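You operate a simulated robot arm through the tools that you are given. There is no shell and no other tool.

You are at the controls of a simulated robot arm. One attempt, no reset.

## Task
Crease the purple blank and put it back on its pad.
Fine: on the fold plate: flap down, roller across and home, flap up again. Where these are worked on the way, their far stop is far enough and under half their travel is too little: fold flap.

The check looks at the end state, three seconds after you hand in, the way a careful person would. Anything else that was tipped, shoved, dropped, spilled or broken makes it a failure. Flat cloth is picked up by pressing the open fingertips on it (5 to 10 N) and closing them slowly along it; thin cloth reads only 2 to 8 mm in the jaws.

## Robot
A 7-joint arm with a fingered hand, fixed in place. Base frame: the origin is at the foot of the arm, x ahead of it, y to its left, z up. Units: mm, degrees, N and s.
Its first joint turns from -166.0 to 166.0 degrees. Payload 4.7 kg.
Tool frame: the origin (TCP) lies between the finger pads and is the grasp point; the fingertips stand 36 mm ahead of it; z points along the fingers, y is the line along which they close. Largest opening 120 mm; the body of the gripper starts 42 mm behind the TCP. The gripper is a hand of 5 fingers: y runs from the thumb to the fingers, the wrist lies at [-18, -122, -210] in the tool frame, and closing takes about 1.5 s.
Orientation is told as [roll, pitch, yaw] about the base's x, y, z axes, in that order, counted from this pose: with the fingers straight down and the wrist toward the robot, the tool's x, y and z point along [0, 1, 0], [1, 0, 0] and [0, 0, -1] of the base frame.

## Interface
- The arm moves only by the tool step_arm. Its argument "plan" is one flat list of numbers, 7 for each row, row after row: the turn, a rotation vector about the tool's x, y, z in degrees, then the shift along the tool's x, y, z in cm, then the opening, from 0 (shut) to 1 (fully open). In form: [wx, wy, wz, tx, ty, tz, gripper, wx, wy, wz, tx, ty, tz, gripper, ...]. A call has 1 to 20 rows; each row shifts and turns the commanded pose from where the row before left it, along the tool's axes as they then stand. Rows are played at 5 a second. More than 50 mm and 8.6 degrees between two rows, or a gripper value outside its range, and nothing of the call is played. Where a pose cannot be reached the arm comes as near as it can. A force on the tool above 70 N (or 10 N above the force at the start of the call, whichever is more), or a blocked arm, ends the call early, and 0.2 s more pass. Each finger travels about 45 mm/s and halts on what it meets, pressing with about 29 N; the grip force reading is that of the motor and also rises with nothing between the fingers. The clock runs only during rows and for 0.2 s after the last one: add rows that do not move to give the fingers time. The reply holds the time, the measured pose of the TCP, the force on the tool along the base axes, the opening and the grip force, in the units named above and with some noise, with the torque about the TCP (base axes, N m) and any sound that the robot's microphone picked up.
- Cameras (640 x 400 px; columns grow to the right, rows downward): "scene" is fixed at [49.4, -499.7, 1522.1]; the picture's right is [-0.04, -1.00, 0.00], its down [-0.96, 0.04, -0.27] and it looks along [0.27, -0.01, -0.96] (base axes); focal length 333 px, centre (320, 200). "wrist" rides on the gripper at [73, -91, -143] in the tool frame; the picture's right is [-0.80, 0.28, -0.52], its down [-0.53, -0.73, 0.42] and it looks along [-0.27, 0.62, 0.74] (tool axes); focal length 234 px, centre (320, 200). There is no depth. A picture from a camera that has moved, and an enlarged one, comes with that camera's place and axes in the base frame and with its lens.
- snapshot(camera): a new picture of that camera. No time passes.
- set_grasp(shape): the hand has 5 fingers and takes this shape, open, in about a second: jaw (thumb against the fingers, like two jaws); tri (thumb and two fingers); tip (a fingertip pinch); poke (one finger out to press); point (the index stretched); flat (the hand flat); cup (the hand cupped); fist (a fist). The gripper value then closes the fingers along that shape, each until it touches; the sizes above hold for jaw. It gives what a move gives, with no picture.
- inspect(camera, box): a new picture of the part [left, top, right, bottom] of that camera's present view, enlarged. No time passes.
- close_job(): hands the job in; it is judged then, once.

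Nothing tells you positions but the pictures and the camera data. Unless the task says otherwise, let go and move clear before handing in.

The tools are called after ">>>" by a JSON object that holds its "method" and its "body". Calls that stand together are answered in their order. step_arm: Moves the arm, as the interface text tells. Its arguments: {"type":"object","properties":{"plan":{"type":"array","items":{"type":"number"}}},"required":["plan"]} The other tools are called the same way: set_grasp (shape) gives the hand a shape; snapshot (camera) takes a picture; inspect (camera, box) takes an enlarged picture of a part of a camera's view; close_job () hands the job in.

At the start:

```text
time: 0.0
ee_pos: [141.7, -393.0, 1051.1]
orientation: [-0.1, 0.1, 0.1]
wrist_force: [0.2, -0.4, -0.1]
torque: [-0.02, 0.01, -0.01]
gripper_width: 119.8
grip_force: 0.0
shape: jaw
```

scene: 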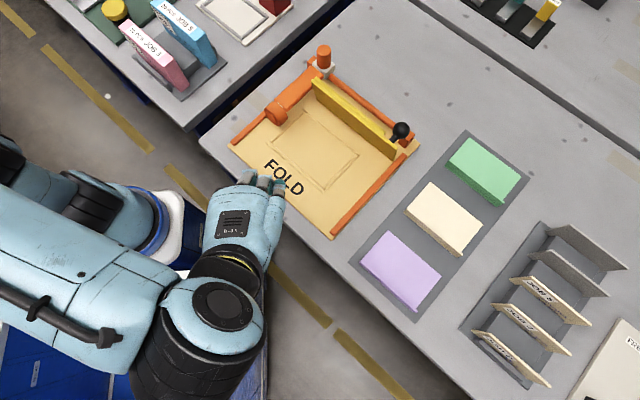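
wrist: 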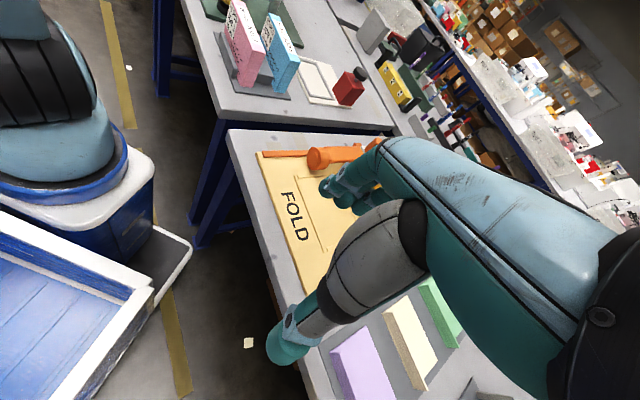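

I see a fold plate with a yellow flap standing up (a black knob at its right end), an orange roller at its left, and three coloured blanks (green, cream, purple) on a gray pad strip. I'll take enlarged looks before moving.

>>> {"method": "inspect", "body": {"camera": "scene", "box": [220, 30, 430, 250]}}

>>> {"method": "inspect", "body": {"camera": "scene", "box": [340, 120, 540, 330]}}

>>> {"method": "inspect", "body": {"camera": "wrist", "box": [220, 120, 480, 400]}}

```text
1.82 times, centred on (325, 140) of scene
camera zoom: at [49.4, -499.7, 1522.1], right [-0.04, -1.0, 0.0], down [-0.96, 0.04, -0.27], along [0.27, -0.01, -0.96], focal length 605 px, centre (311, 309)
```

zoom: 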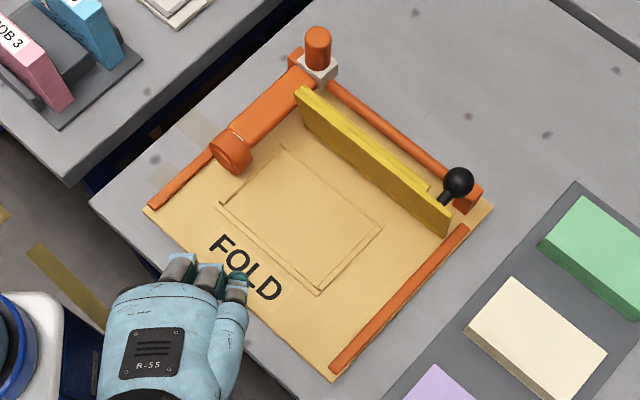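

```text
1.90 times, centred on (440, 225) of scene
camera zoom: at [49.4, -499.7, 1522.1], right [-0.04, -1.0, 0.0], down [-0.96, 0.04, -0.27], along [0.27, -0.01, -0.96], focal length 634 px, centre (91, 152)
```

zoom: 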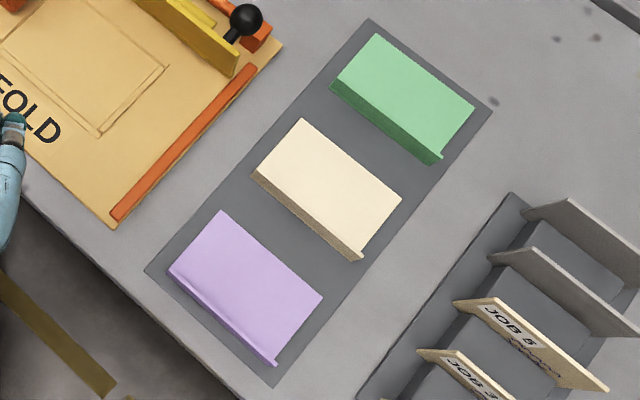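

```text
1.43 times, centred on (350, 260) of wrist
camera zoom: at [50.0, -322.3, 1193.9], right [0.28, -0.8, 0.53], down [-0.73, -0.53, -0.42], along [0.62, -0.27, -0.74], focal length 334 px, centre (277, 114)
```

zoom: 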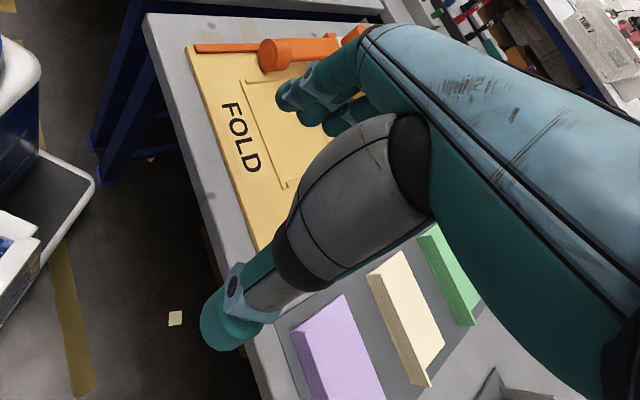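

The table top works out to about z = 785 mm. The fold plate is turned 45°, centred near (397, -520), and the purple blank is near (90, -675). I'll yaw the hand -45° to line up with both and move to get a closer look.

>>> {"method": "step_arm", "body": {"plan": [0, 0, 7.5, 0, 0, 0, 1, 0, 0, 7.5, 0, 0, 0, 1, 0, 0, 7.5, 0, 0, 0, 1, 0, 0, 7.5, 0, 0, 0, 1, 0, 0, 7.5, 0, 0, 0, 1, 0, 0, 7.5, 0, 0, 0, 1, 0, 0, 0, -3.7, 0.8, 1.25, 1, 0, 0, 0, -3.7, 0.8, 1.25, 1, 0, 0, 0, -3.7, 0.8, 1.25, 1, 0, 0, 0, -3.7, 0.8, 1.25, 1, 0, 0, 0, 0, 0, 0, 1]}}

>>> {"method": "snapshot", "body": {"camera": "wrist"}}

>>> {"method": "snapshot", "body": {"camera": "scene"}}

```text
time: 2.4
ee_pos: [58.0, -521.5, 1002.1]
orientation: [-0.1, -0.1, -45.0]
wrist_force: [-0.4, 0.8, 0.1]
torque: [0.0, -0.02, -0.01]
gripper_width: 119.8
grip_force: 0.0
shape: jaw
```

```text
taken
camera wrist: at [44.9, -406.6, 1144.7], right [-0.37, -0.77, 0.53], down [-0.89, 0.14, -0.42], along [0.25, -0.63, -0.74], focal length 234 px, centre (320, 200)
```

wrist: 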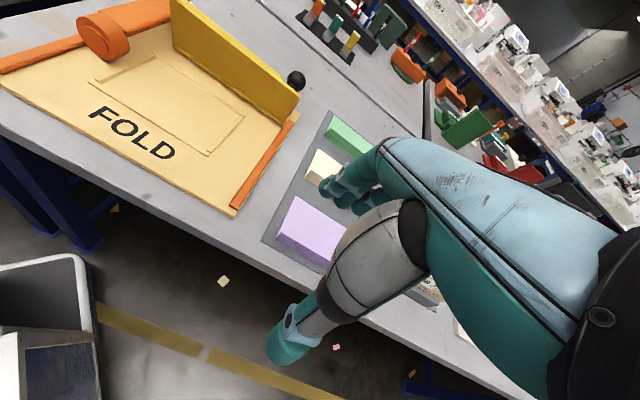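

```text
taken
```

scene: 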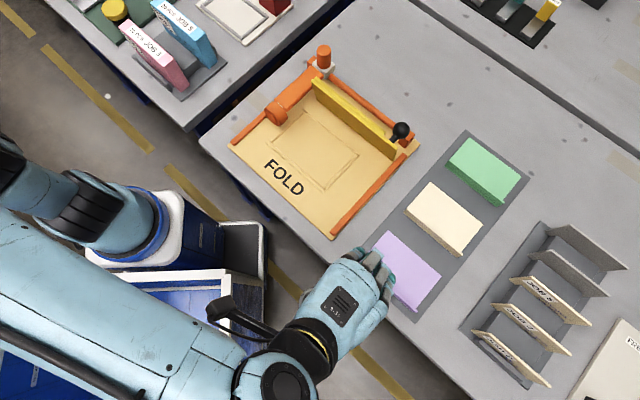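

>>> {"method": "inspect", "body": {"camera": "wrist", "box": [240, 90, 400, 290]}}

>>> {"method": "inspect", "body": {"camera": "wrist", "box": [0, 0, 320, 220]}}

```text
2.00 times, centred on (320, 190) of wrist
camera zoom: at [44.9, -406.6, 1144.7], right [-0.37, -0.77, 0.53], down [-0.89, 0.14, -0.42], along [0.25, -0.63, -0.74], focal length 468 px, centre (320, 220)
```

zoom: 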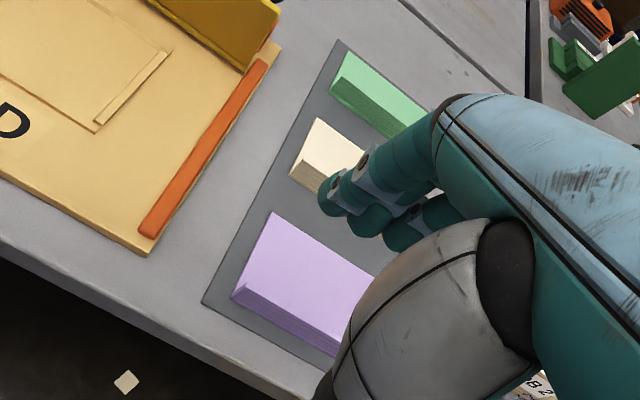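

```text
1.82 times, centred on (160, 110) of wrist
camera zoom: at [44.9, -406.6, 1144.7], right [-0.37, -0.77, 0.53], down [-0.89, 0.14, -0.42], along [0.25, -0.63, -0.74], focal length 426 px, centre (611, 364)
```

zoom: 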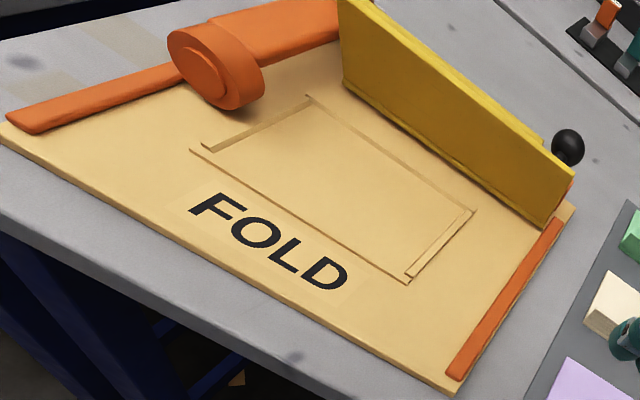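

The blank looks like a shallow block about 145 × 95 mm with its short side along my closing direction. I'll shift the hand so the wrist camera gets an unobstructed closer look at it.

>>> {"method": "step_arm", "body": {"plan": [0, 0, 0, -3.65, 0.54, 1.8, 1, 0, 0, 0, -3.65, 0.54, 1.8, 1, 0, 0, 0, -3.65, 0.54, 1.8, 1, 0, 0, 0, -3.65, 0.54, 1.8, 1, 0, 0, 0, 0, 0, 0, 1]}}

>>> {"method": "snapshot", "body": {"camera": "wrist"}}

>>> {"method": "inspect", "body": {"camera": "wrist", "box": [160, 60, 400, 260]}}

```text
time: 3.6
ee_pos: [-30.3, -640.8, 927.1]
orientation: [0.0, 0.0, -45.0]
wrist_force: [-0.6, 0.0, -0.5]
torque: [0.03, -0.03, 0.0]
gripper_width: 119.7
grip_force: 0.0
shape: jaw
```

```text
taken
camera wrist: at [-43.2, -525.9, 1070.5], right [-0.37, -0.77, 0.53], down [-0.89, 0.14, -0.42], along [0.25, -0.63, -0.74], focal length 234 px, centre (320, 200)
```

wrist: 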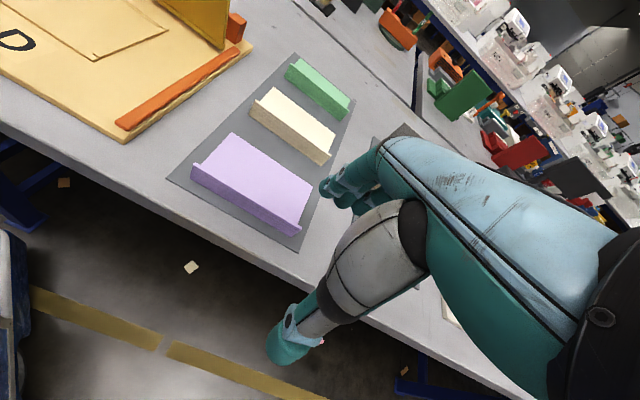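

```text
2.00 times, centred on (280, 160) of wrist
camera zoom: at [-43.2, -525.9, 1070.5], right [-0.37, -0.77, 0.53], down [-0.89, 0.14, -0.42], along [0.25, -0.63, -0.74], focal length 468 px, centre (400, 280)
```

zoom: 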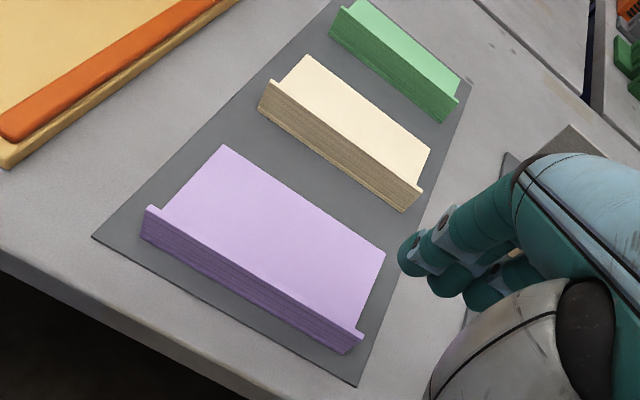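

Triangulating shows each blank is a thin sheet lying flat with an upright lip about 35 mm tall along the robot-side edge, which gives me something to pinch. Next I'll study the fold plate, flap and roller from a better viewpoint.

>>> {"method": "step_arm", "body": {"plan": [0, 0, 0, 3.8, 0, -1.56, 1, 0, 0, 0, 3.8, 0, -1.56, 1, 0, 0, 0, 3.8, 0, -1.56, 1, 0, 0, 0, 3.8, 0, -1.56, 1, 0, 0, 0, 3.8, 0, -1.56, 1, 0, 0, 0, 3.8, 0, -1.56, 1, 0, 0, 0, 0, 0, 0, 1]}}

>>> {"method": "snapshot", "body": {"camera": "wrist"}}

>>> {"method": "inspect", "body": {"camera": "wrist", "box": [20, 20, 340, 220]}}

```text
time: 5.2
ee_pos: [132.5, -478.6, 1020.1]
orientation: [-0.1, 0.0, -45.0]
wrist_force: [1.1, 0.5, 0.6]
torque: [-0.03, 0.02, 0.02]
gripper_width: 119.5
grip_force: 0.2
shape: jaw
```

```text
taken
camera wrist: at [118.8, -363.5, 1163.7], right [-0.37, -0.77, 0.53], down [-0.89, 0.14, -0.42], along [0.25, -0.63, -0.74], focal length 234 px, centre (320, 200)
```

wrist: 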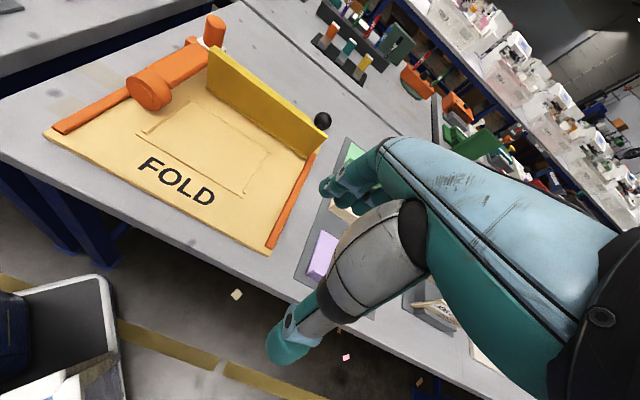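

```text
2.00 times, centred on (180, 120) of wrist
camera zoom: at [118.8, -363.5, 1163.7], right [-0.37, -0.77, 0.53], down [-0.89, 0.14, -0.42], along [0.25, -0.63, -0.74], focal length 468 px, centre (600, 360)
```

zoom: 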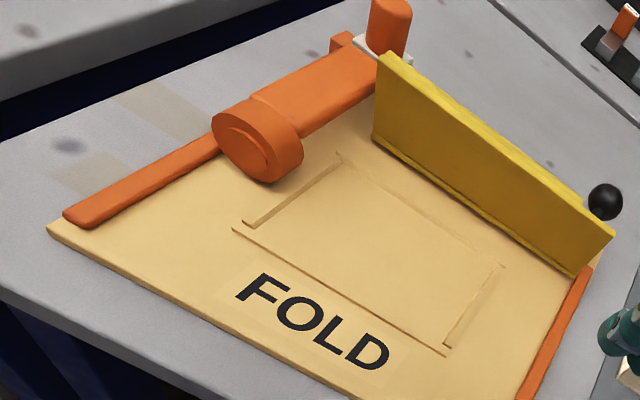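

>>> {"method": "inspect", "body": {"camera": "scene", "box": [255, 30, 425, 136]}}

>>> {"method": "inspect", "body": {"camera": "scene", "box": [225, 110, 395, 216]}}

>>> {"method": "inspect", "body": {"camera": "wrist", "box": [180, 10, 340, 110]}}

>>> {"method": "inspect", "body": {"camera": "wrist", "box": [180, 80, 340, 180]}}

```text
3.76 times, centred on (340, 83) of scene
camera zoom: at [49.4, -499.7, 1522.1], right [-0.04, -1.0, 0.0], down [-0.96, 0.04, -0.27], along [0.27, -0.01, -0.96], focal length 1253 px, centre (245, 640)
```

zoom: 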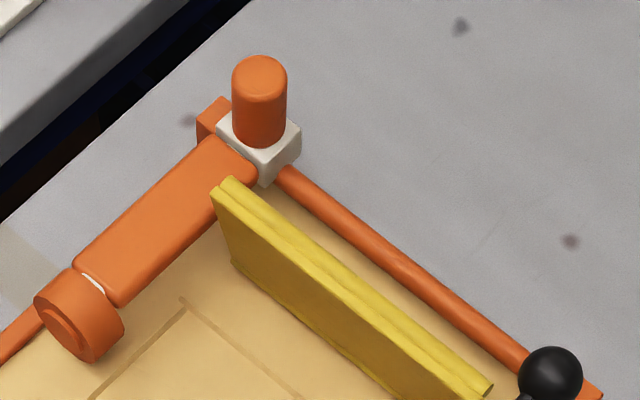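

```text
3.76 times, centred on (310, 163) of scene
camera zoom: at [49.4, -499.7, 1522.1], right [-0.04, -1.0, 0.0], down [-0.96, 0.04, -0.27], along [0.27, -0.01, -0.96], focal length 1253 px, centre (358, 339)
```

zoom: 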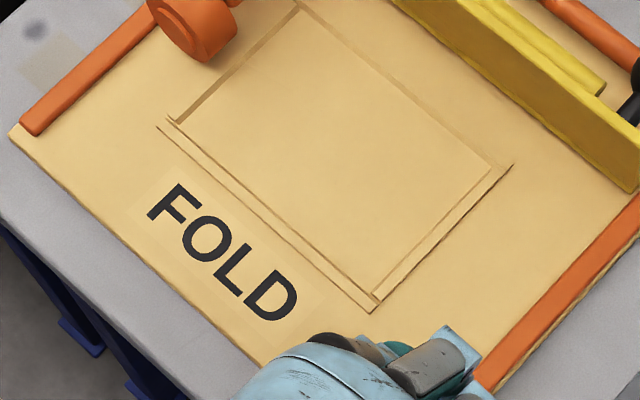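

```text
4.00 times, centred on (260, 60) of wrist
camera zoom: at [118.8, -363.5, 1163.7], right [-0.37, -0.77, 0.53], down [-0.89, 0.14, -0.42], along [0.25, -0.63, -0.74], focal length 937 px, centre (560, 760)
```

zoom: 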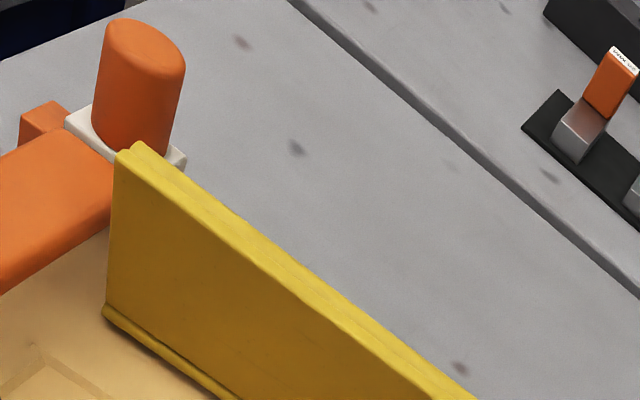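

```text
4.00 times, centred on (260, 130) of wrist
camera zoom: at [118.8, -363.5, 1163.7], right [-0.37, -0.77, 0.53], down [-0.89, 0.14, -0.42], along [0.25, -0.63, -0.74], focal length 937 px, centre (560, 480)
```

zoom: 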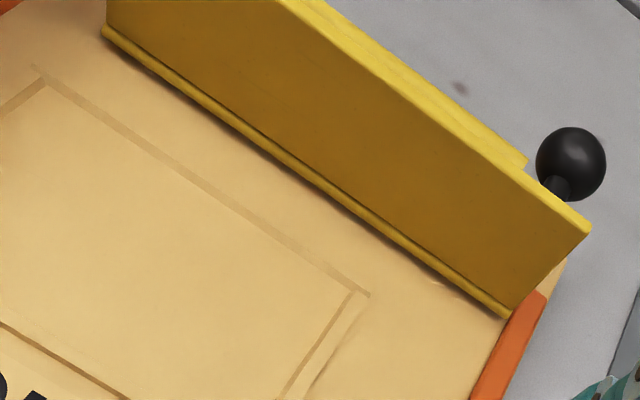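

The flap stands upright with its black knob near (373, -683, 889), and the roller's vertical handle is near (575, -530, 865). Before choosing how to work them I'll look at the hand's shapes, starting with jaw.

>>> {"method": "inspect", "body": {"camera": "scene", "box": [260, 160, 420, 290]}}

>>> {"method": "set_grasp", "body": {"shape": "tip"}}

>>> {"method": "inspect", "body": {"camera": "scene", "box": [260, 160, 420, 290]}}

>>> {"method": "snapshot", "body": {"camera": "wrist"}}

```text
3.08 times, centred on (340, 225) of scene
camera zoom: at [49.4, -499.7, 1522.1], right [-0.04, -1.0, 0.0], down [-0.96, 0.04, -0.27], along [0.27, -0.01, -0.96], focal length 1024 px, centre (258, 123)
```

zoom: 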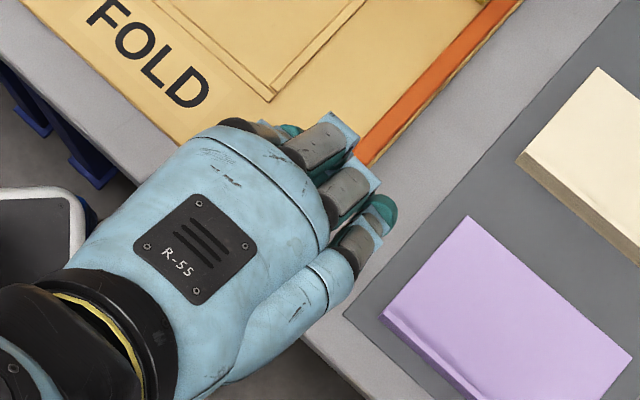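

```text
time: 6.1
ee_pos: [131.1, -479.0, 1020.0]
orientation: [0.0, 0.1, -45.0]
wrist_force: [-0.1, 0.6, -0.8]
torque: [0.01, 0.0, 0.0]
gripper_width: 119.6
grip_force: 0.0
shape: tip
```

```text
3.08 times, centred on (340, 225) of scene
camera zoom: at [49.4, -499.7, 1522.1], right [-0.04, -1.0, 0.0], down [-0.96, 0.04, -0.27], along [0.27, -0.01, -0.96], focal length 1024 px, centre (258, 123)
```

zoom: 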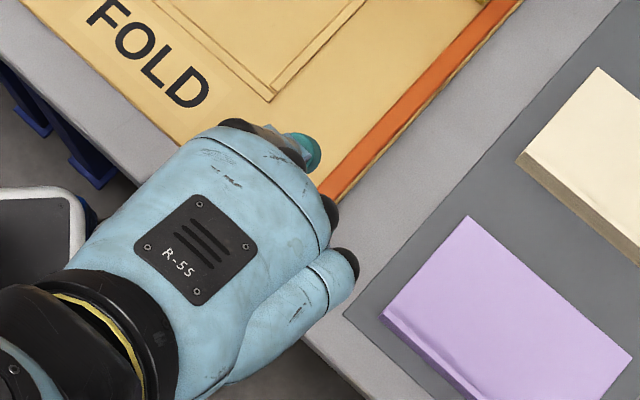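

```text
taken
camera wrist: at [118.6, -363.6, 1163.7], right [-0.37, -0.77, 0.53], down [-0.89, 0.14, -0.42], along [0.25, -0.63, -0.74], focal length 234 px, centre (320, 200)
```

wrist: 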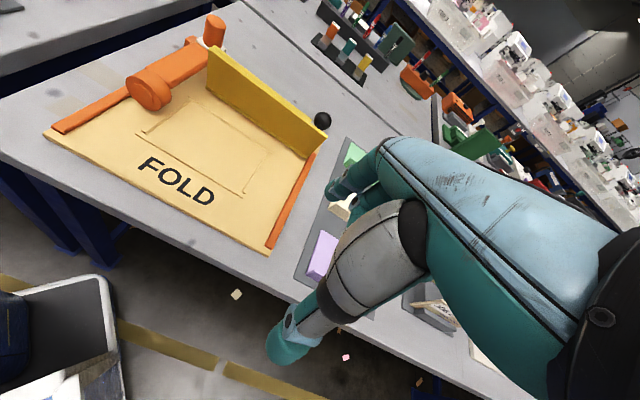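

The scene camera shows thumb and index oppose each other at tool x ≈ 0, with the other fingers on the -x side. I'll go back to jaw and hover above the purple blank's lip to check alignment.

>>> {"method": "set_grasp", "body": {"shape": "jaw"}}

>>> {"method": "step_arm", "body": {"plan": [0, 0, 0, -3.3, 1.25, 1.8, 0.7, 0, 0, 0, -3.3, 1.25, 1.8, 0.7, 0, 0, 0, -3.3, 1.25, 1.8, 0.7, 0, 0, 0, -3.3, 1.25, 1.8, 0.7, 0, 0, 0, -3.3, 1.25, 1.8, 0.7, 0, 0, 0, 0, 0, 0, 0.7, 0, 0, 0, 0, 0, 0, 0.7]}}

>>> {"method": "snapshot", "body": {"camera": "wrist"}}

>>> {"method": "inspect", "body": {"camera": "scene", "box": [320, 180, 480, 310]}}

```text
time: 7.0
ee_pos: [131.9, -479.4, 1021.1]
orientation: [0.1, -0.1, -45.0]
wrist_force: [0.7, -1.2, 0.3]
torque: [-0.03, 0.04, -0.02]
gripper_width: 119.8
grip_force: 0.0
shape: jaw
```

```text
time: 8.6
ee_pos: [57.6, -640.9, 932.3]
orientation: [0.0, 0.0, -45.0]
wrist_force: [-0.1, -0.4, -0.3]
torque: [0.02, -0.02, -0.04]
gripper_width: 84.4
grip_force: 0.0
shape: jaw
```

```text
taken
camera wrist: at [45.1, -526.1, 1075.3], right [-0.37, -0.77, 0.53], down [-0.89, 0.14, -0.42], along [0.25, -0.63, -0.74], focal length 234 px, centre (320, 200)
```

wrist: 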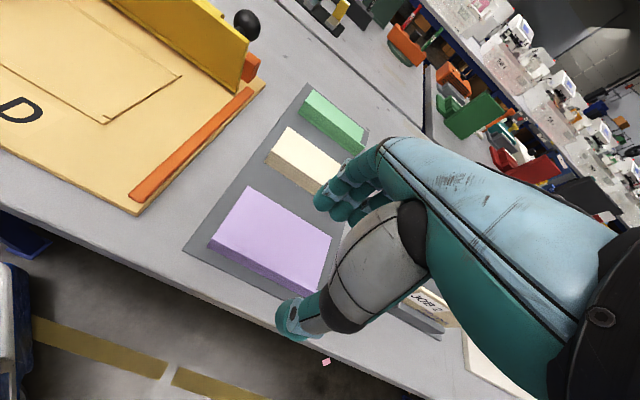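

```text
3.08 times, centred on (400, 245) of scene
camera zoom: at [49.4, -499.7, 1522.1], right [-0.04, -1.0, 0.0], down [-0.96, 0.04, -0.27], along [0.27, -0.01, -0.96], focal length 1024 px, centre (74, 62)
```

zoom: 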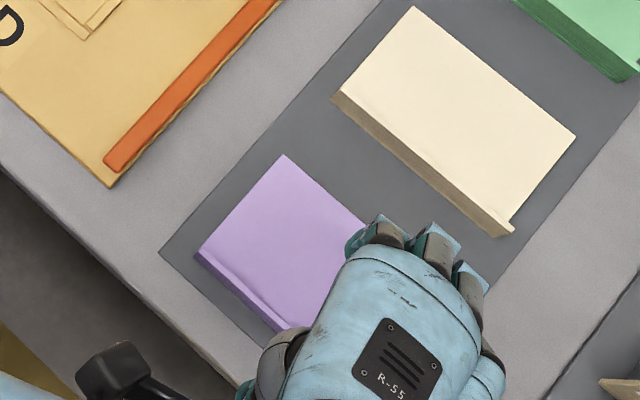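

>>> {"method": "inspect", "body": {"camera": "wrist", "box": [180, 160, 360, 300]}}

>>> {"method": "inspect", "body": {"camera": "scene", "box": [360, 220, 420, 270]}}

>>> {"method": "inspect", "body": {"camera": "scene", "box": [440, 190, 530, 260]}}

```text
2.86 times, centred on (270, 230) of wrist
camera zoom: at [45.1, -526.1, 1075.3], right [-0.37, -0.77, 0.53], down [-0.89, 0.14, -0.42], along [0.25, -0.63, -0.74], focal length 669 px, centre (463, 114)
```

zoom: 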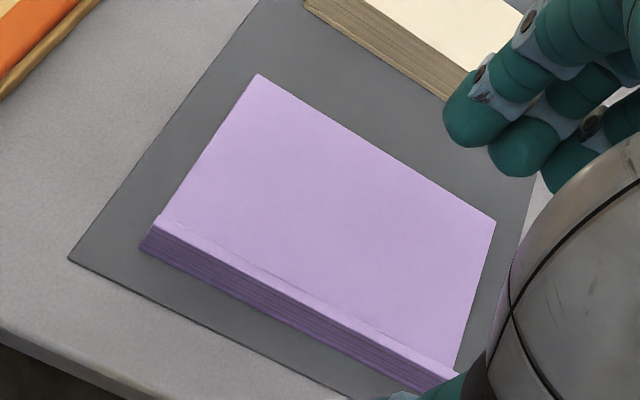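

```text
8.00 times, centred on (390, 245) of scene
camera zoom: at [49.4, -499.7, 1522.1], right [-0.04, -1.0, 0.0], down [-0.96, 0.04, -0.27], along [0.27, -0.01, -0.96], focal length 2662 px, centre (-240, -160)
```

zoom: 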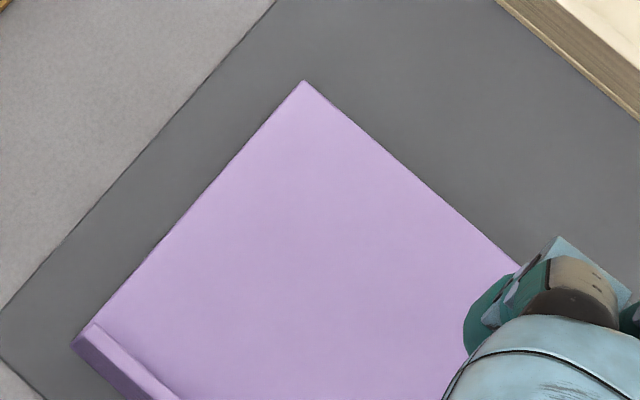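

```text
5.71 times, centred on (485, 225) of scene
camera zoom: at [49.4, -499.7, 1522.1], right [-0.04, -1.0, 0.0], down [-0.96, 0.04, -0.27], along [0.27, -0.01, -0.96], focal length 1902 px, centre (-623, 57)
```

zoom: 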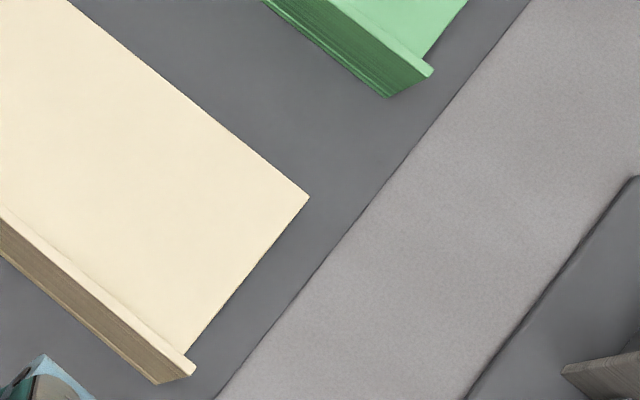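

The sheet is at z ≈ 793 and its lip is about 8 mm thick, centred at about 491 mm along the closing axis, with its top near z ≈ 825. I'm well aligned, so I'll descend part way and check again.

>>> {"method": "step_arm", "body": {"plan": [0, 0, 0, 0, -0.3, 2.0, 0.6, 0, 0, 0, 0, 0, 2.0, 0.6, 0, 0, 0, 0, 0, 2.0, 0.6, 0, 0, 0, 0, 0, 1.7, 0.6, 0, 0, 0, 0, 0, 0, 0.6, 0, 0, 0, 0, 0, 0, 0.6]}}

>>> {"method": "snapshot", "body": {"camera": "wrist"}}

>>> {"method": "inspect", "body": {"camera": "wrist", "box": [180, 160, 400, 350]}}

>>> {"method": "inspect", "body": {"camera": "scene", "box": [350, 210, 470, 330]}}

```text
time: 10.0
ee_pos: [57.3, -638.8, 855.0]
orientation: [0.0, 0.0, -45.0]
wrist_force: [-0.6, 0.7, -0.6]
torque: [0.03, 0.0, 0.01]
gripper_width: 72.5
grip_force: 0.1
shape: jaw
```

```text
taken
camera wrist: at [44.4, -522.5, 998.2], right [-0.37, -0.77, 0.53], down [-0.89, 0.14, -0.42], along [0.25, -0.63, -0.74], focal length 234 px, centre (320, 200)
```

wrist: 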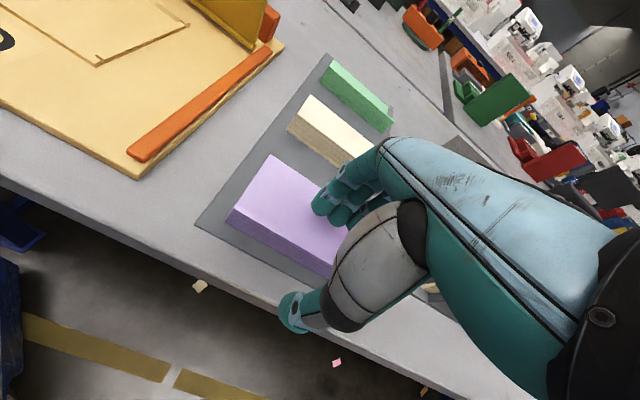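

```text
2.11 times, centred on (290, 255) of wrist
camera zoom: at [44.4, -522.5, 998.2], right [-0.37, -0.77, 0.53], down [-0.89, 0.14, -0.42], along [0.25, -0.63, -0.74], focal length 493 px, centre (383, 84)
```

zoom: 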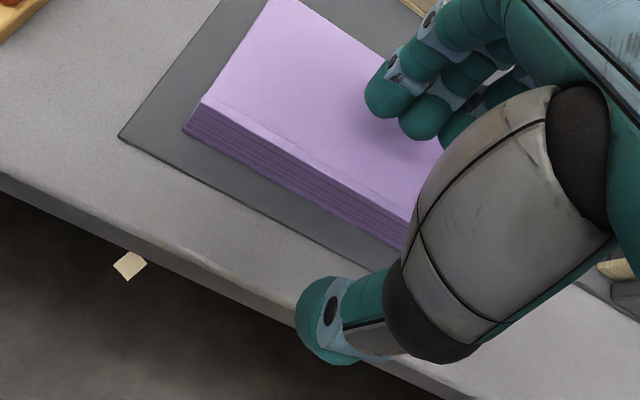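

```text
3.33 times, centred on (410, 270) of scene
camera zoom: at [49.4, -499.7, 1522.1], right [-0.04, -1.0, 0.0], down [-0.96, 0.04, -0.27], along [0.27, -0.01, -0.96], focal length 1109 px, centre (20, -33)
```

zoom: 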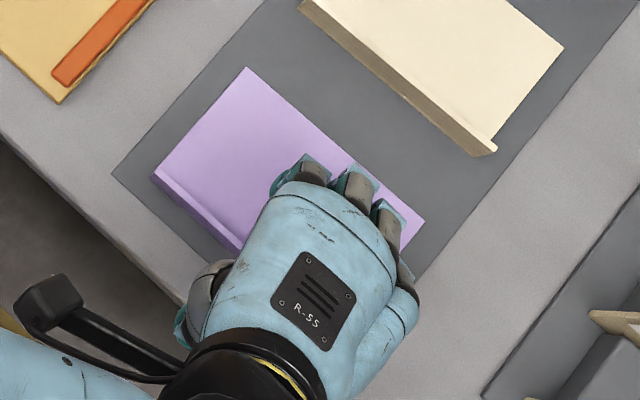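

Thumb and fingers straddle the lip properly. I'll descend another 19 mm and watch the force before closing.

>>> {"method": "step_arm", "body": {"plan": [0, 0, 0, 0, 0, 0.7, 0.5, 0, 0, 0, 0, 0, 0.6, 0.5, 0, 0, 0, 0, 0, 0.6, 0.5, 0, 0, 0, 0, 0, 0, 0.5]}}

>>> {"method": "inspect", "body": {"camera": "wrist", "box": [180, 160, 400, 350]}}

```text
time: 11.0
ee_pos: [57.5, -637.8, 836.1]
orientation: [0.0, -0.1, -45.0]
wrist_force: [0.2, 0.1, -0.5]
torque: [0.0, 0.01, -0.01]
gripper_width: 60.4
grip_force: 0.0
shape: jaw
```

```text
2.11 times, centred on (290, 255) of wrist
camera zoom: at [44.8, -522.1, 978.8], right [-0.37, -0.77, 0.53], down [-0.89, 0.14, -0.42], along [0.25, -0.63, -0.74], focal length 493 px, centre (383, 84)
```

zoom: 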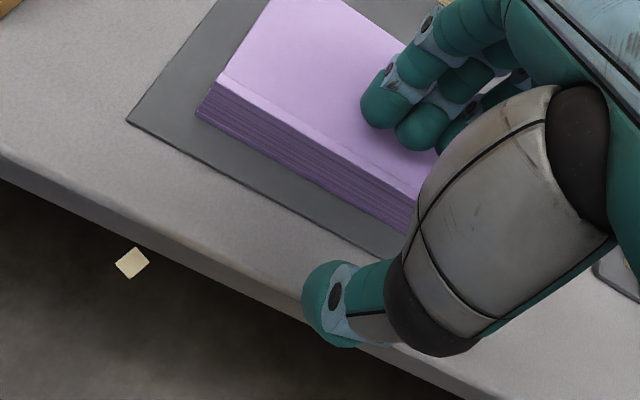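

No contact force yet and the tips should be just above the sheet. Now I'll close slowly on the lip.

>>> {"method": "step_arm", "body": {"plan": [0, 0, 0, 0, 0, 0, 0.4, 0, 0, 0, 0, 0, 0, 0.3, 0, 0, 0, 0, 0, 0, 0.22, 0, 0, 0, 0, 0, 0, 0.15, 0, 0, 0, 0, 0, 0, 0.1, 0, 0, 0, 0, 0, 0, 0.06, 0, 0, 0, 0, 0, 0, 0.03, 0, 0, 0, 0, 0, 0, 0, 0, 0, 0, 0, 0, 0, 0, 0, 0, 0, 0, 0, 0, 0]}}

>>> {"method": "snapshot", "body": {"camera": "wrist"}}

>>> {"method": "inspect", "body": {"camera": "scene", "box": [350, 210, 470, 330]}}

```text
time: 13.2
ee_pos: [57.1, -636.7, 837.3]
orientation: [0.0, 0.0, -45.0]
wrist_force: [0.3, 0.3, 0.7]
torque: [-0.03, -0.03, 0.05]
gripper_width: 0.3
grip_force: 28.8
shape: jaw
```

```text
taken
camera wrist: at [44.8, -522.0, 978.8], right [-0.37, -0.77, 0.53], down [-0.89, 0.14, -0.42], along [0.25, -0.63, -0.74], focal length 234 px, centre (320, 200)
```

wrist: 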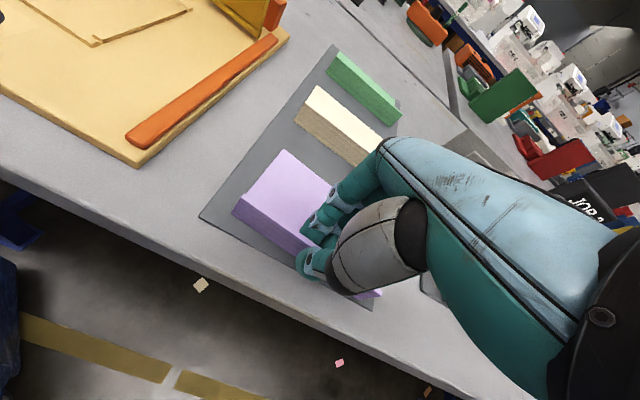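

```text
3.33 times, centred on (410, 270) of scene
camera zoom: at [49.4, -499.7, 1522.1], right [-0.04, -1.0, 0.0], down [-0.96, 0.04, -0.27], along [0.27, -0.01, -0.96], focal length 1109 px, centre (20, -33)
```

zoom: 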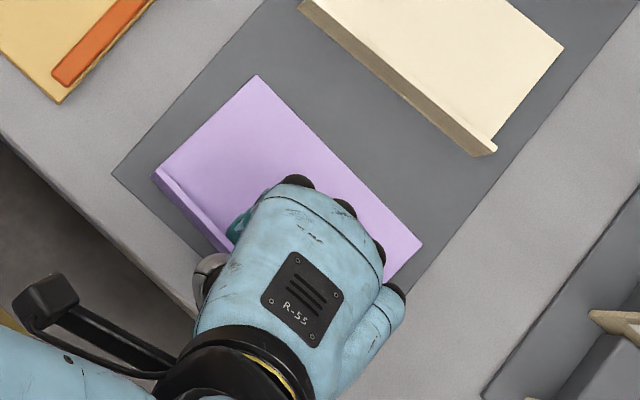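

>>> {"method": "inspect", "body": {"camera": "wrist", "box": [210, 140, 400, 320]}}

>>> {"method": "inspect", "body": {"camera": "scene", "box": [375, 220, 435, 290]}}

```text
2.22 times, centred on (305, 230) of wrist
camera zoom: at [44.8, -522.0, 978.8], right [-0.37, -0.77, 0.53], down [-0.89, 0.14, -0.42], along [0.25, -0.63, -0.74], focal length 520 px, centre (353, 133)
```

zoom: 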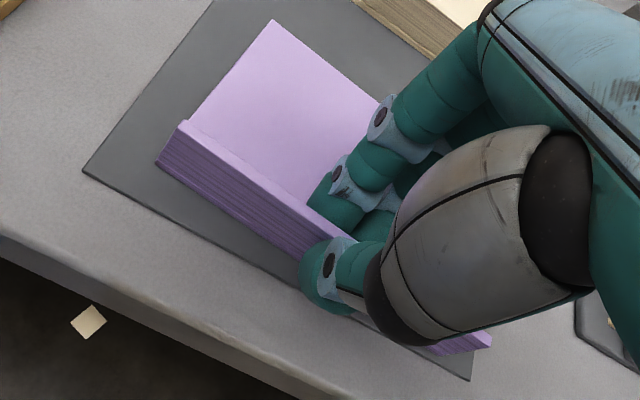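

```text
5.71 times, centred on (405, 255) of scene
camera zoom: at [49.4, -499.7, 1522.1], right [-0.04, -1.0, 0.0], down [-0.96, 0.04, -0.27], along [0.27, -0.01, -0.96], focal length 1902 px, centre (-166, -114)
```

zoom: 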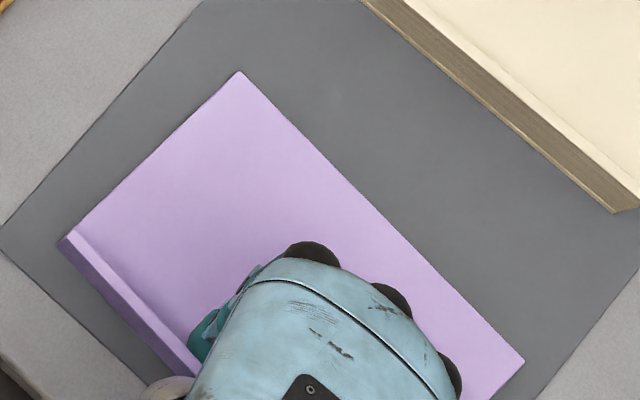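

The lip is pinched, although the blank swivelled about 5° clockwise in the grip; I can correct that when I set it down. I'll lift a little and check it holds.

>>> {"method": "step_arm", "body": {"plan": [0, 0, 0, 0, 0, -0.5, 0, 0, 0, 0, 0, 0, -1.0, 0, 0, 0, 0, 0, 0, -1.5, 0, 0, 0, 0, 0, 0, -2.0, 0, 0, 0, 0, 0, 0, 0, 0]}}

>>> {"method": "inspect", "body": {"camera": "wrist", "box": [180, 120, 400, 320]}}

>>> {"method": "inspect", "body": {"camera": "scene", "box": [350, 200, 480, 330]}}

```text
time: 14.4
ee_pos: [57.8, -639.7, 886.7]
orientation: [0.0, 0.0, -45.1]
wrist_force: [0.2, 0.9, 0.3]
torque: [-0.01, 0.0, 0.02]
gripper_width: 0.1
grip_force: 28.7
shape: jaw
```

```text
2.00 times, centred on (290, 220) of wrist
camera zoom: at [44.7, -524.1, 1030.2], right [-0.37, -0.77, 0.53], down [-0.89, 0.14, -0.42], along [0.25, -0.63, -0.74], focal length 468 px, centre (380, 160)
```

zoom: 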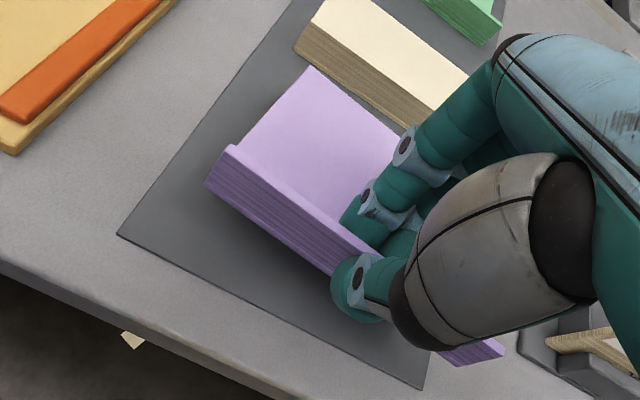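

```text
3.08 times, centred on (415, 265) of scene
camera zoom: at [49.4, -499.7, 1522.1], right [-0.04, -1.0, 0.0], down [-0.96, 0.04, -0.27], along [0.27, -0.01, -0.96], focal length 1024 px, centre (28, 0)
```

zoom: 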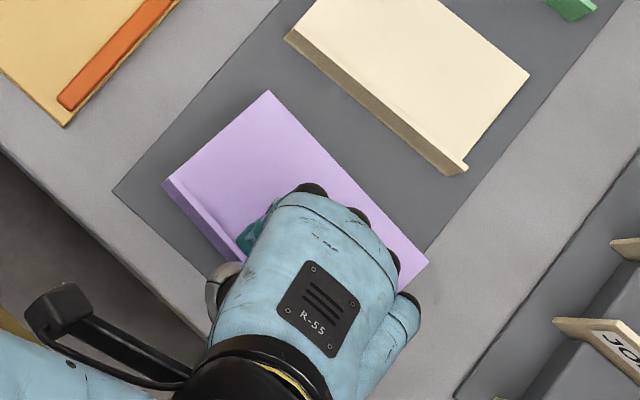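

The blank is held in the air. I'll lift higher, rotate 5.5° to square it with the plate, and carry it to above the nest.

>>> {"method": "step_arm", "body": {"plan": [0, 0, 0, 0, 0, -2.0, 0, 0, 0, 0, 0, 0, -2.3, 0, 0, 0, 0, 0, 0, -2.0, 0, 0, 0, -2.75, 0, 0, 0, 0, 0, 0, -2.75, 0, 0, 0, 0, 0, 0, 0, 3.22, 1.21, 0, 0, 0, 0, 0, 3.22, 1.21, 0, 0, 0, 0, 0, 3.22, 1.21, 0, 0, 0, 0, 0, 3.22, 1.21, 0, 0, 0, 0, 0, 3.22, 1.21, 0, 0, 0, 0, 0, 3.22, 1.21, 0, 0, 0, 0, 0, 3.22, 1.21, 0, 0, 0, 0, 0, 3.22, 1.21, 0, 0, 0, 0, 0, 3.22, 1.21, 0, 0, 0, 0, 0, 3.22, 1.21, 0, 0, 0, 0, 0, 0, 0, 0, 0]}}

>>> {"method": "snapshot", "body": {"camera": "wrist"}}

>>> {"method": "inspect", "body": {"camera": "scene", "box": [220, 60, 430, 230]}}

```text
time: 17.8
ee_pos: [355.3, -466.6, 948.5]
orientation: [-0.1, 0.1, -39.5]
wrist_force: [1.2, 0.2, 0.3]
torque: [0.02, 0.03, 0.02]
gripper_width: 0.2
grip_force: 28.9
shape: jaw
```

```text
taken
camera wrist: at [331.3, -352.0, 1092.2], right [-0.3, -0.8, 0.53], down [-0.9, 0.06, -0.42], along [0.31, -0.6, -0.74], focal length 234 px, centre (320, 200)
```

wrist: 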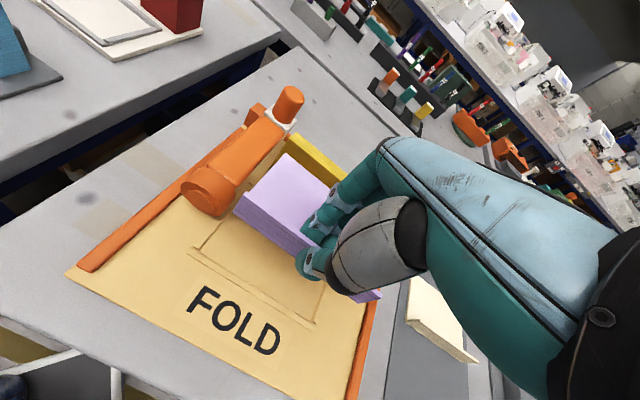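

```text
2.35 times, centred on (325, 145) of scene
camera zoom: at [49.4, -499.7, 1522.1], right [-0.04, -1.0, 0.0], down [-0.96, 0.04, -0.27], along [0.27, -0.01, -0.96], focal length 783 px, centre (308, 329)
```

zoom: 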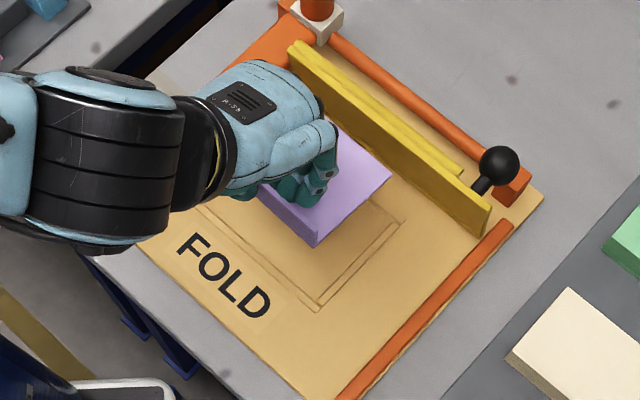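

>>> {"method": "inspect", "body": {"camera": "wrist", "box": [160, 120, 400, 340]}}

>>> {"method": "inspect", "body": {"camera": "scene", "box": [280, 90, 370, 200]}}

```text
1.82 times, centred on (280, 230) of wrist
camera zoom: at [331.3, -352.0, 1092.2], right [-0.3, -0.8, 0.53], down [-0.9, 0.06, -0.42], along [0.31, -0.6, -0.74], focal length 426 px, centre (393, 146)
```

zoom: 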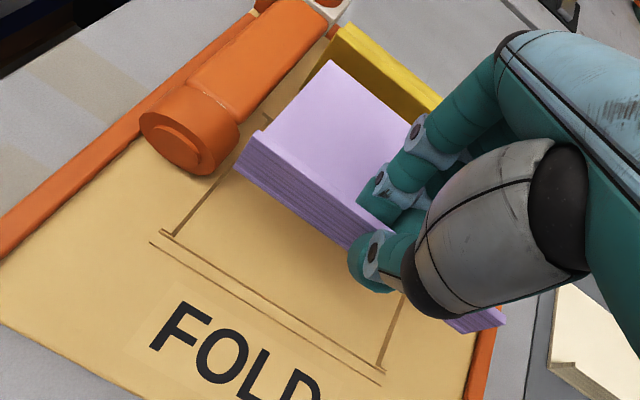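

```text
3.64 times, centred on (325, 145) of scene
camera zoom: at [49.4, -499.7, 1522.1], right [-0.04, -1.0, 0.0], down [-0.96, 0.04, -0.27], along [0.27, -0.01, -0.96], focal length 1210 px, centre (302, 400)
```

zoom: 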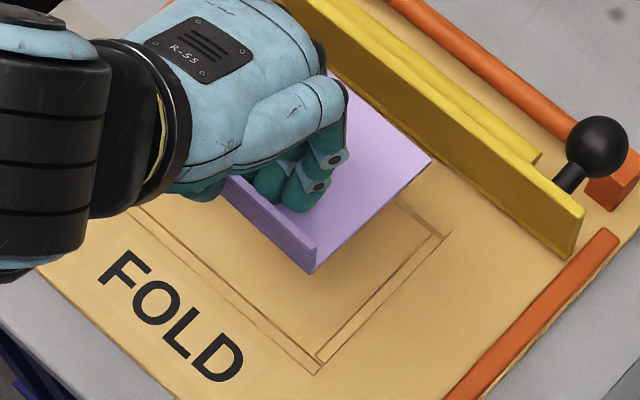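

The blank hangs almost centred over the nest with about 2° of residual rotation. I'll correct that and start lowering.

>>> {"method": "step_arm", "body": {"plan": [0, 0, -2, 0, 0, 0, 0, 0, 0, 0, 0, 0, 2.0, 0, 0, 0, 0, 0, 0, 2.0, 0, 0, 0, 0, 0, 0, 2.0, 0, 0, 0, 0, 0, 0, 2.0, 0, 0, 0, 0, 0, 0, 0, 0]}}

>>> {"method": "inspect", "body": {"camera": "wrist", "box": [160, 120, 400, 340]}}

>>> {"method": "inspect", "body": {"camera": "scene", "box": [280, 90, 370, 200]}}

```text
time: 19.2
ee_pos: [353.7, -466.9, 869.3]
orientation: [0.0, 0.0, -37.5]
wrist_force: [-0.9, -0.2, -0.9]
torque: [0.0, -0.04, -0.01]
gripper_width: 0.0
grip_force: 29.1
shape: jaw
```

```text
1.82 times, centred on (280, 230) of wrist
camera zoom: at [326.5, -354.6, 1011.9], right [-0.27, -0.81, 0.53], down [-0.91, 0.02, -0.42], along [0.33, -0.59, -0.74], focal length 426 px, centre (393, 146)
```

zoom: 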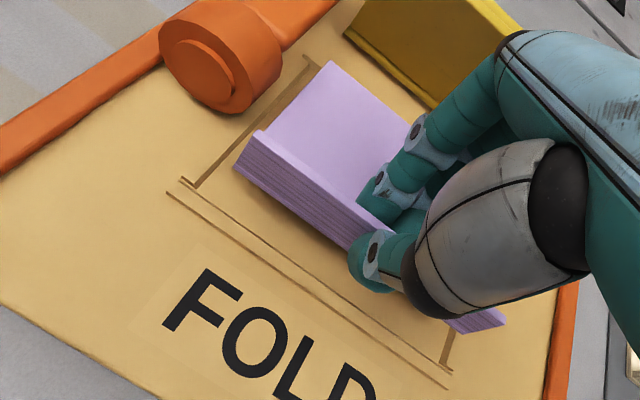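

```text
3.64 times, centred on (325, 145) of scene
camera zoom: at [49.4, -499.7, 1522.1], right [-0.04, -1.0, 0.0], down [-0.96, 0.04, -0.27], along [0.27, -0.01, -0.96], focal length 1210 px, centre (302, 400)
```

zoom: 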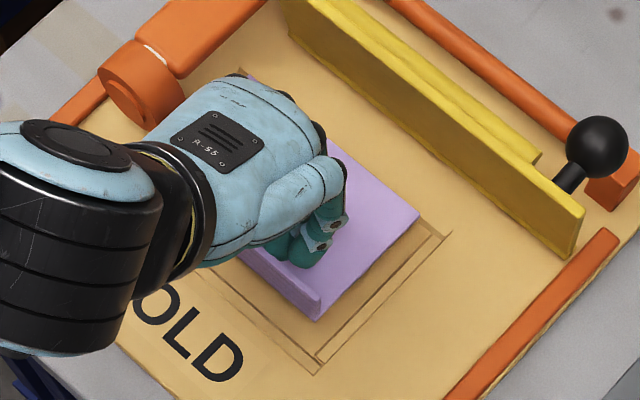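

Alignment is good (within a few mm on each side). I'll nudge slightly and lower until contact is felt.

>>> {"method": "step_arm", "body": {"plan": [0, 0, 0, 0, 0.2, 0.8, 0, 0, 0, 0, 0, 0, 0.8, 0, 0, 0, 0, 0, 0, 0.8, 0, 0, 0, 0, 0, 0, 0.4, 0, 0, 0, 0, 0, 0, 0, 0]}}

>>> {"method": "inspect", "body": {"camera": "wrist", "box": [160, 120, 400, 340]}}

>>> {"method": "inspect", "body": {"camera": "scene", "box": [280, 90, 370, 200]}}

```text
time: 20.4
ee_pos: [358.5, -469.0, 843.4]
orientation: [-0.2, -0.2, -37.5]
wrist_force: [-1.9, 2.9, 19.2]
torque: [0.04, -0.04, 0.06]
gripper_width: 0.0
grip_force: 28.9
shape: jaw
```

```text
1.82 times, centred on (280, 230) of wrist
camera zoom: at [329.2, -355.8, 985.9], right [-0.27, -0.81, 0.53], down [-0.9, 0.02, -0.43], along [0.33, -0.59, -0.73], focal length 426 px, centre (393, 146)
```

zoom: 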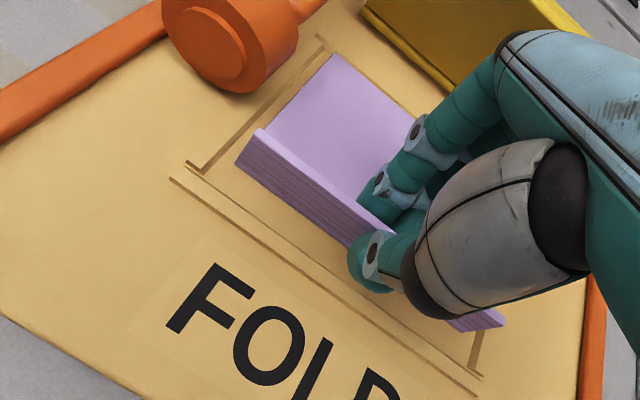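

```text
3.64 times, centred on (325, 145) of scene
camera zoom: at [49.4, -499.7, 1522.1], right [-0.04, -1.0, 0.0], down [-0.96, 0.04, -0.27], along [0.27, -0.01, -0.96], focal length 1210 px, centre (302, 400)
```

zoom: 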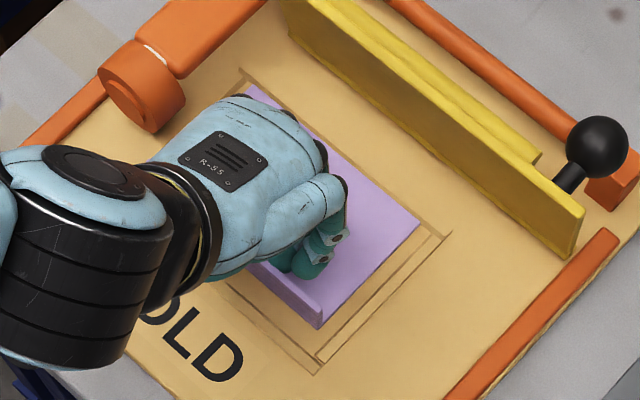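

The sheet touched down (19 N), and the plate surface puts it at about z = 799. It sits ~5 mm too far toward the flap, so I'll raise slightly, shift back and lower again.

>>> {"method": "step_arm", "body": {"plan": [0, 0, 0, 0, 0, -0.4, 0, 0, 0, 0, 0, 0, -0.4, 0, 0, 0, 0, -0.1, -0.6, 0, 0, 0, 0, 0, 0, 0, 0, 0, 0, 0, 0, 0, 0, 0.3, 0, 0, 0, 0, 0, 0, 0.2, 0, 0, 0, 0, 0, 0, 0, 0]}}

>>> {"method": "inspect", "body": {"camera": "wrist", "box": [160, 120, 400, 340]}}

>>> {"method": "inspect", "body": {"camera": "scene", "box": [280, 90, 370, 200]}}

```text
time: 22.0
ee_pos: [353.1, -464.6, 844.8]
orientation: [-0.1, 0.0, -37.3]
wrist_force: [-0.9, 0.7, 0.8]
torque: [0.03, -0.07, -0.01]
gripper_width: 0.2
grip_force: 28.4
shape: jaw
```

```text
1.82 times, centred on (280, 230) of wrist
camera zoom: at [323.9, -352.1, 987.9], right [-0.27, -0.81, 0.53], down [-0.91, 0.02, -0.42], along [0.33, -0.59, -0.74], focal length 426 px, centre (393, 146)
```

zoom: 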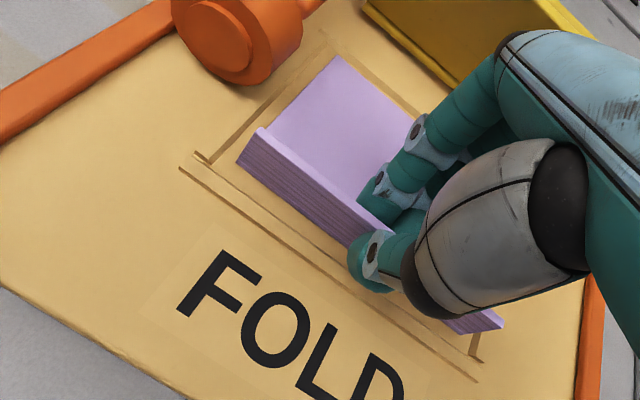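

```text
3.64 times, centred on (325, 145) of scene
camera zoom: at [49.4, -499.7, 1522.1], right [-0.04, -1.0, 0.0], down [-0.96, 0.04, -0.27], along [0.27, -0.01, -0.96], focal length 1210 px, centre (302, 400)
```

zoom: 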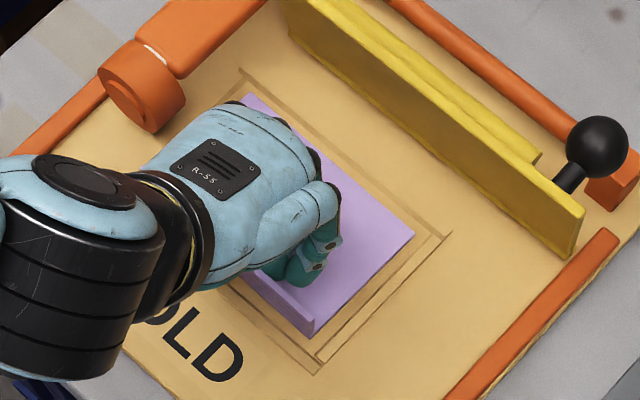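

>>> {"method": "inspect", "body": {"camera": "scene", "box": [310, 130, 350, 195]}}

>>> {"method": "inspect", "body": {"camera": "wrist", "box": [220, 130, 320, 240]}}

```text
6.15 times, centred on (330, 162) of scene
camera zoom: at [49.4, -499.7, 1522.1], right [-0.04, -1.0, 0.0], down [-0.96, 0.04, -0.27], along [0.27, -0.01, -0.96], focal length 2048 px, centre (258, 431)
```

zoom: 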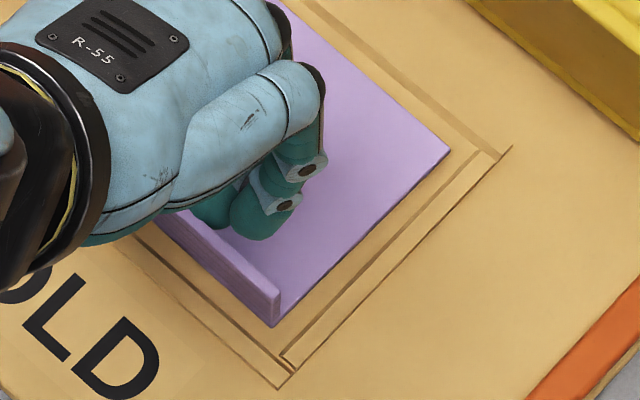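

```text
3.64 times, centred on (270, 185) of wrist
camera zoom: at [323.9, -352.1, 987.9], right [-0.27, -0.81, 0.53], down [-0.91, 0.02, -0.42], along [0.33, -0.59, -0.74], focal length 852 px, centre (502, 254)
```

zoom: 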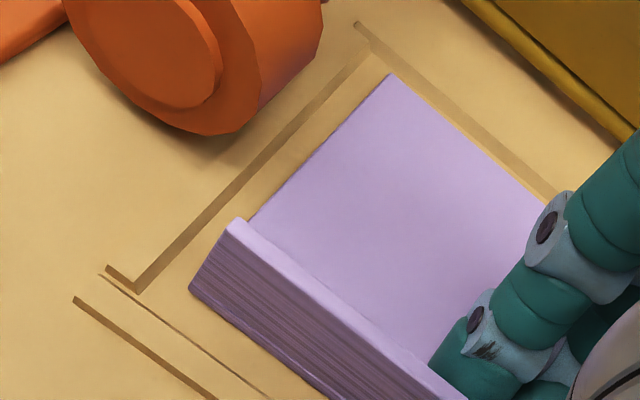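

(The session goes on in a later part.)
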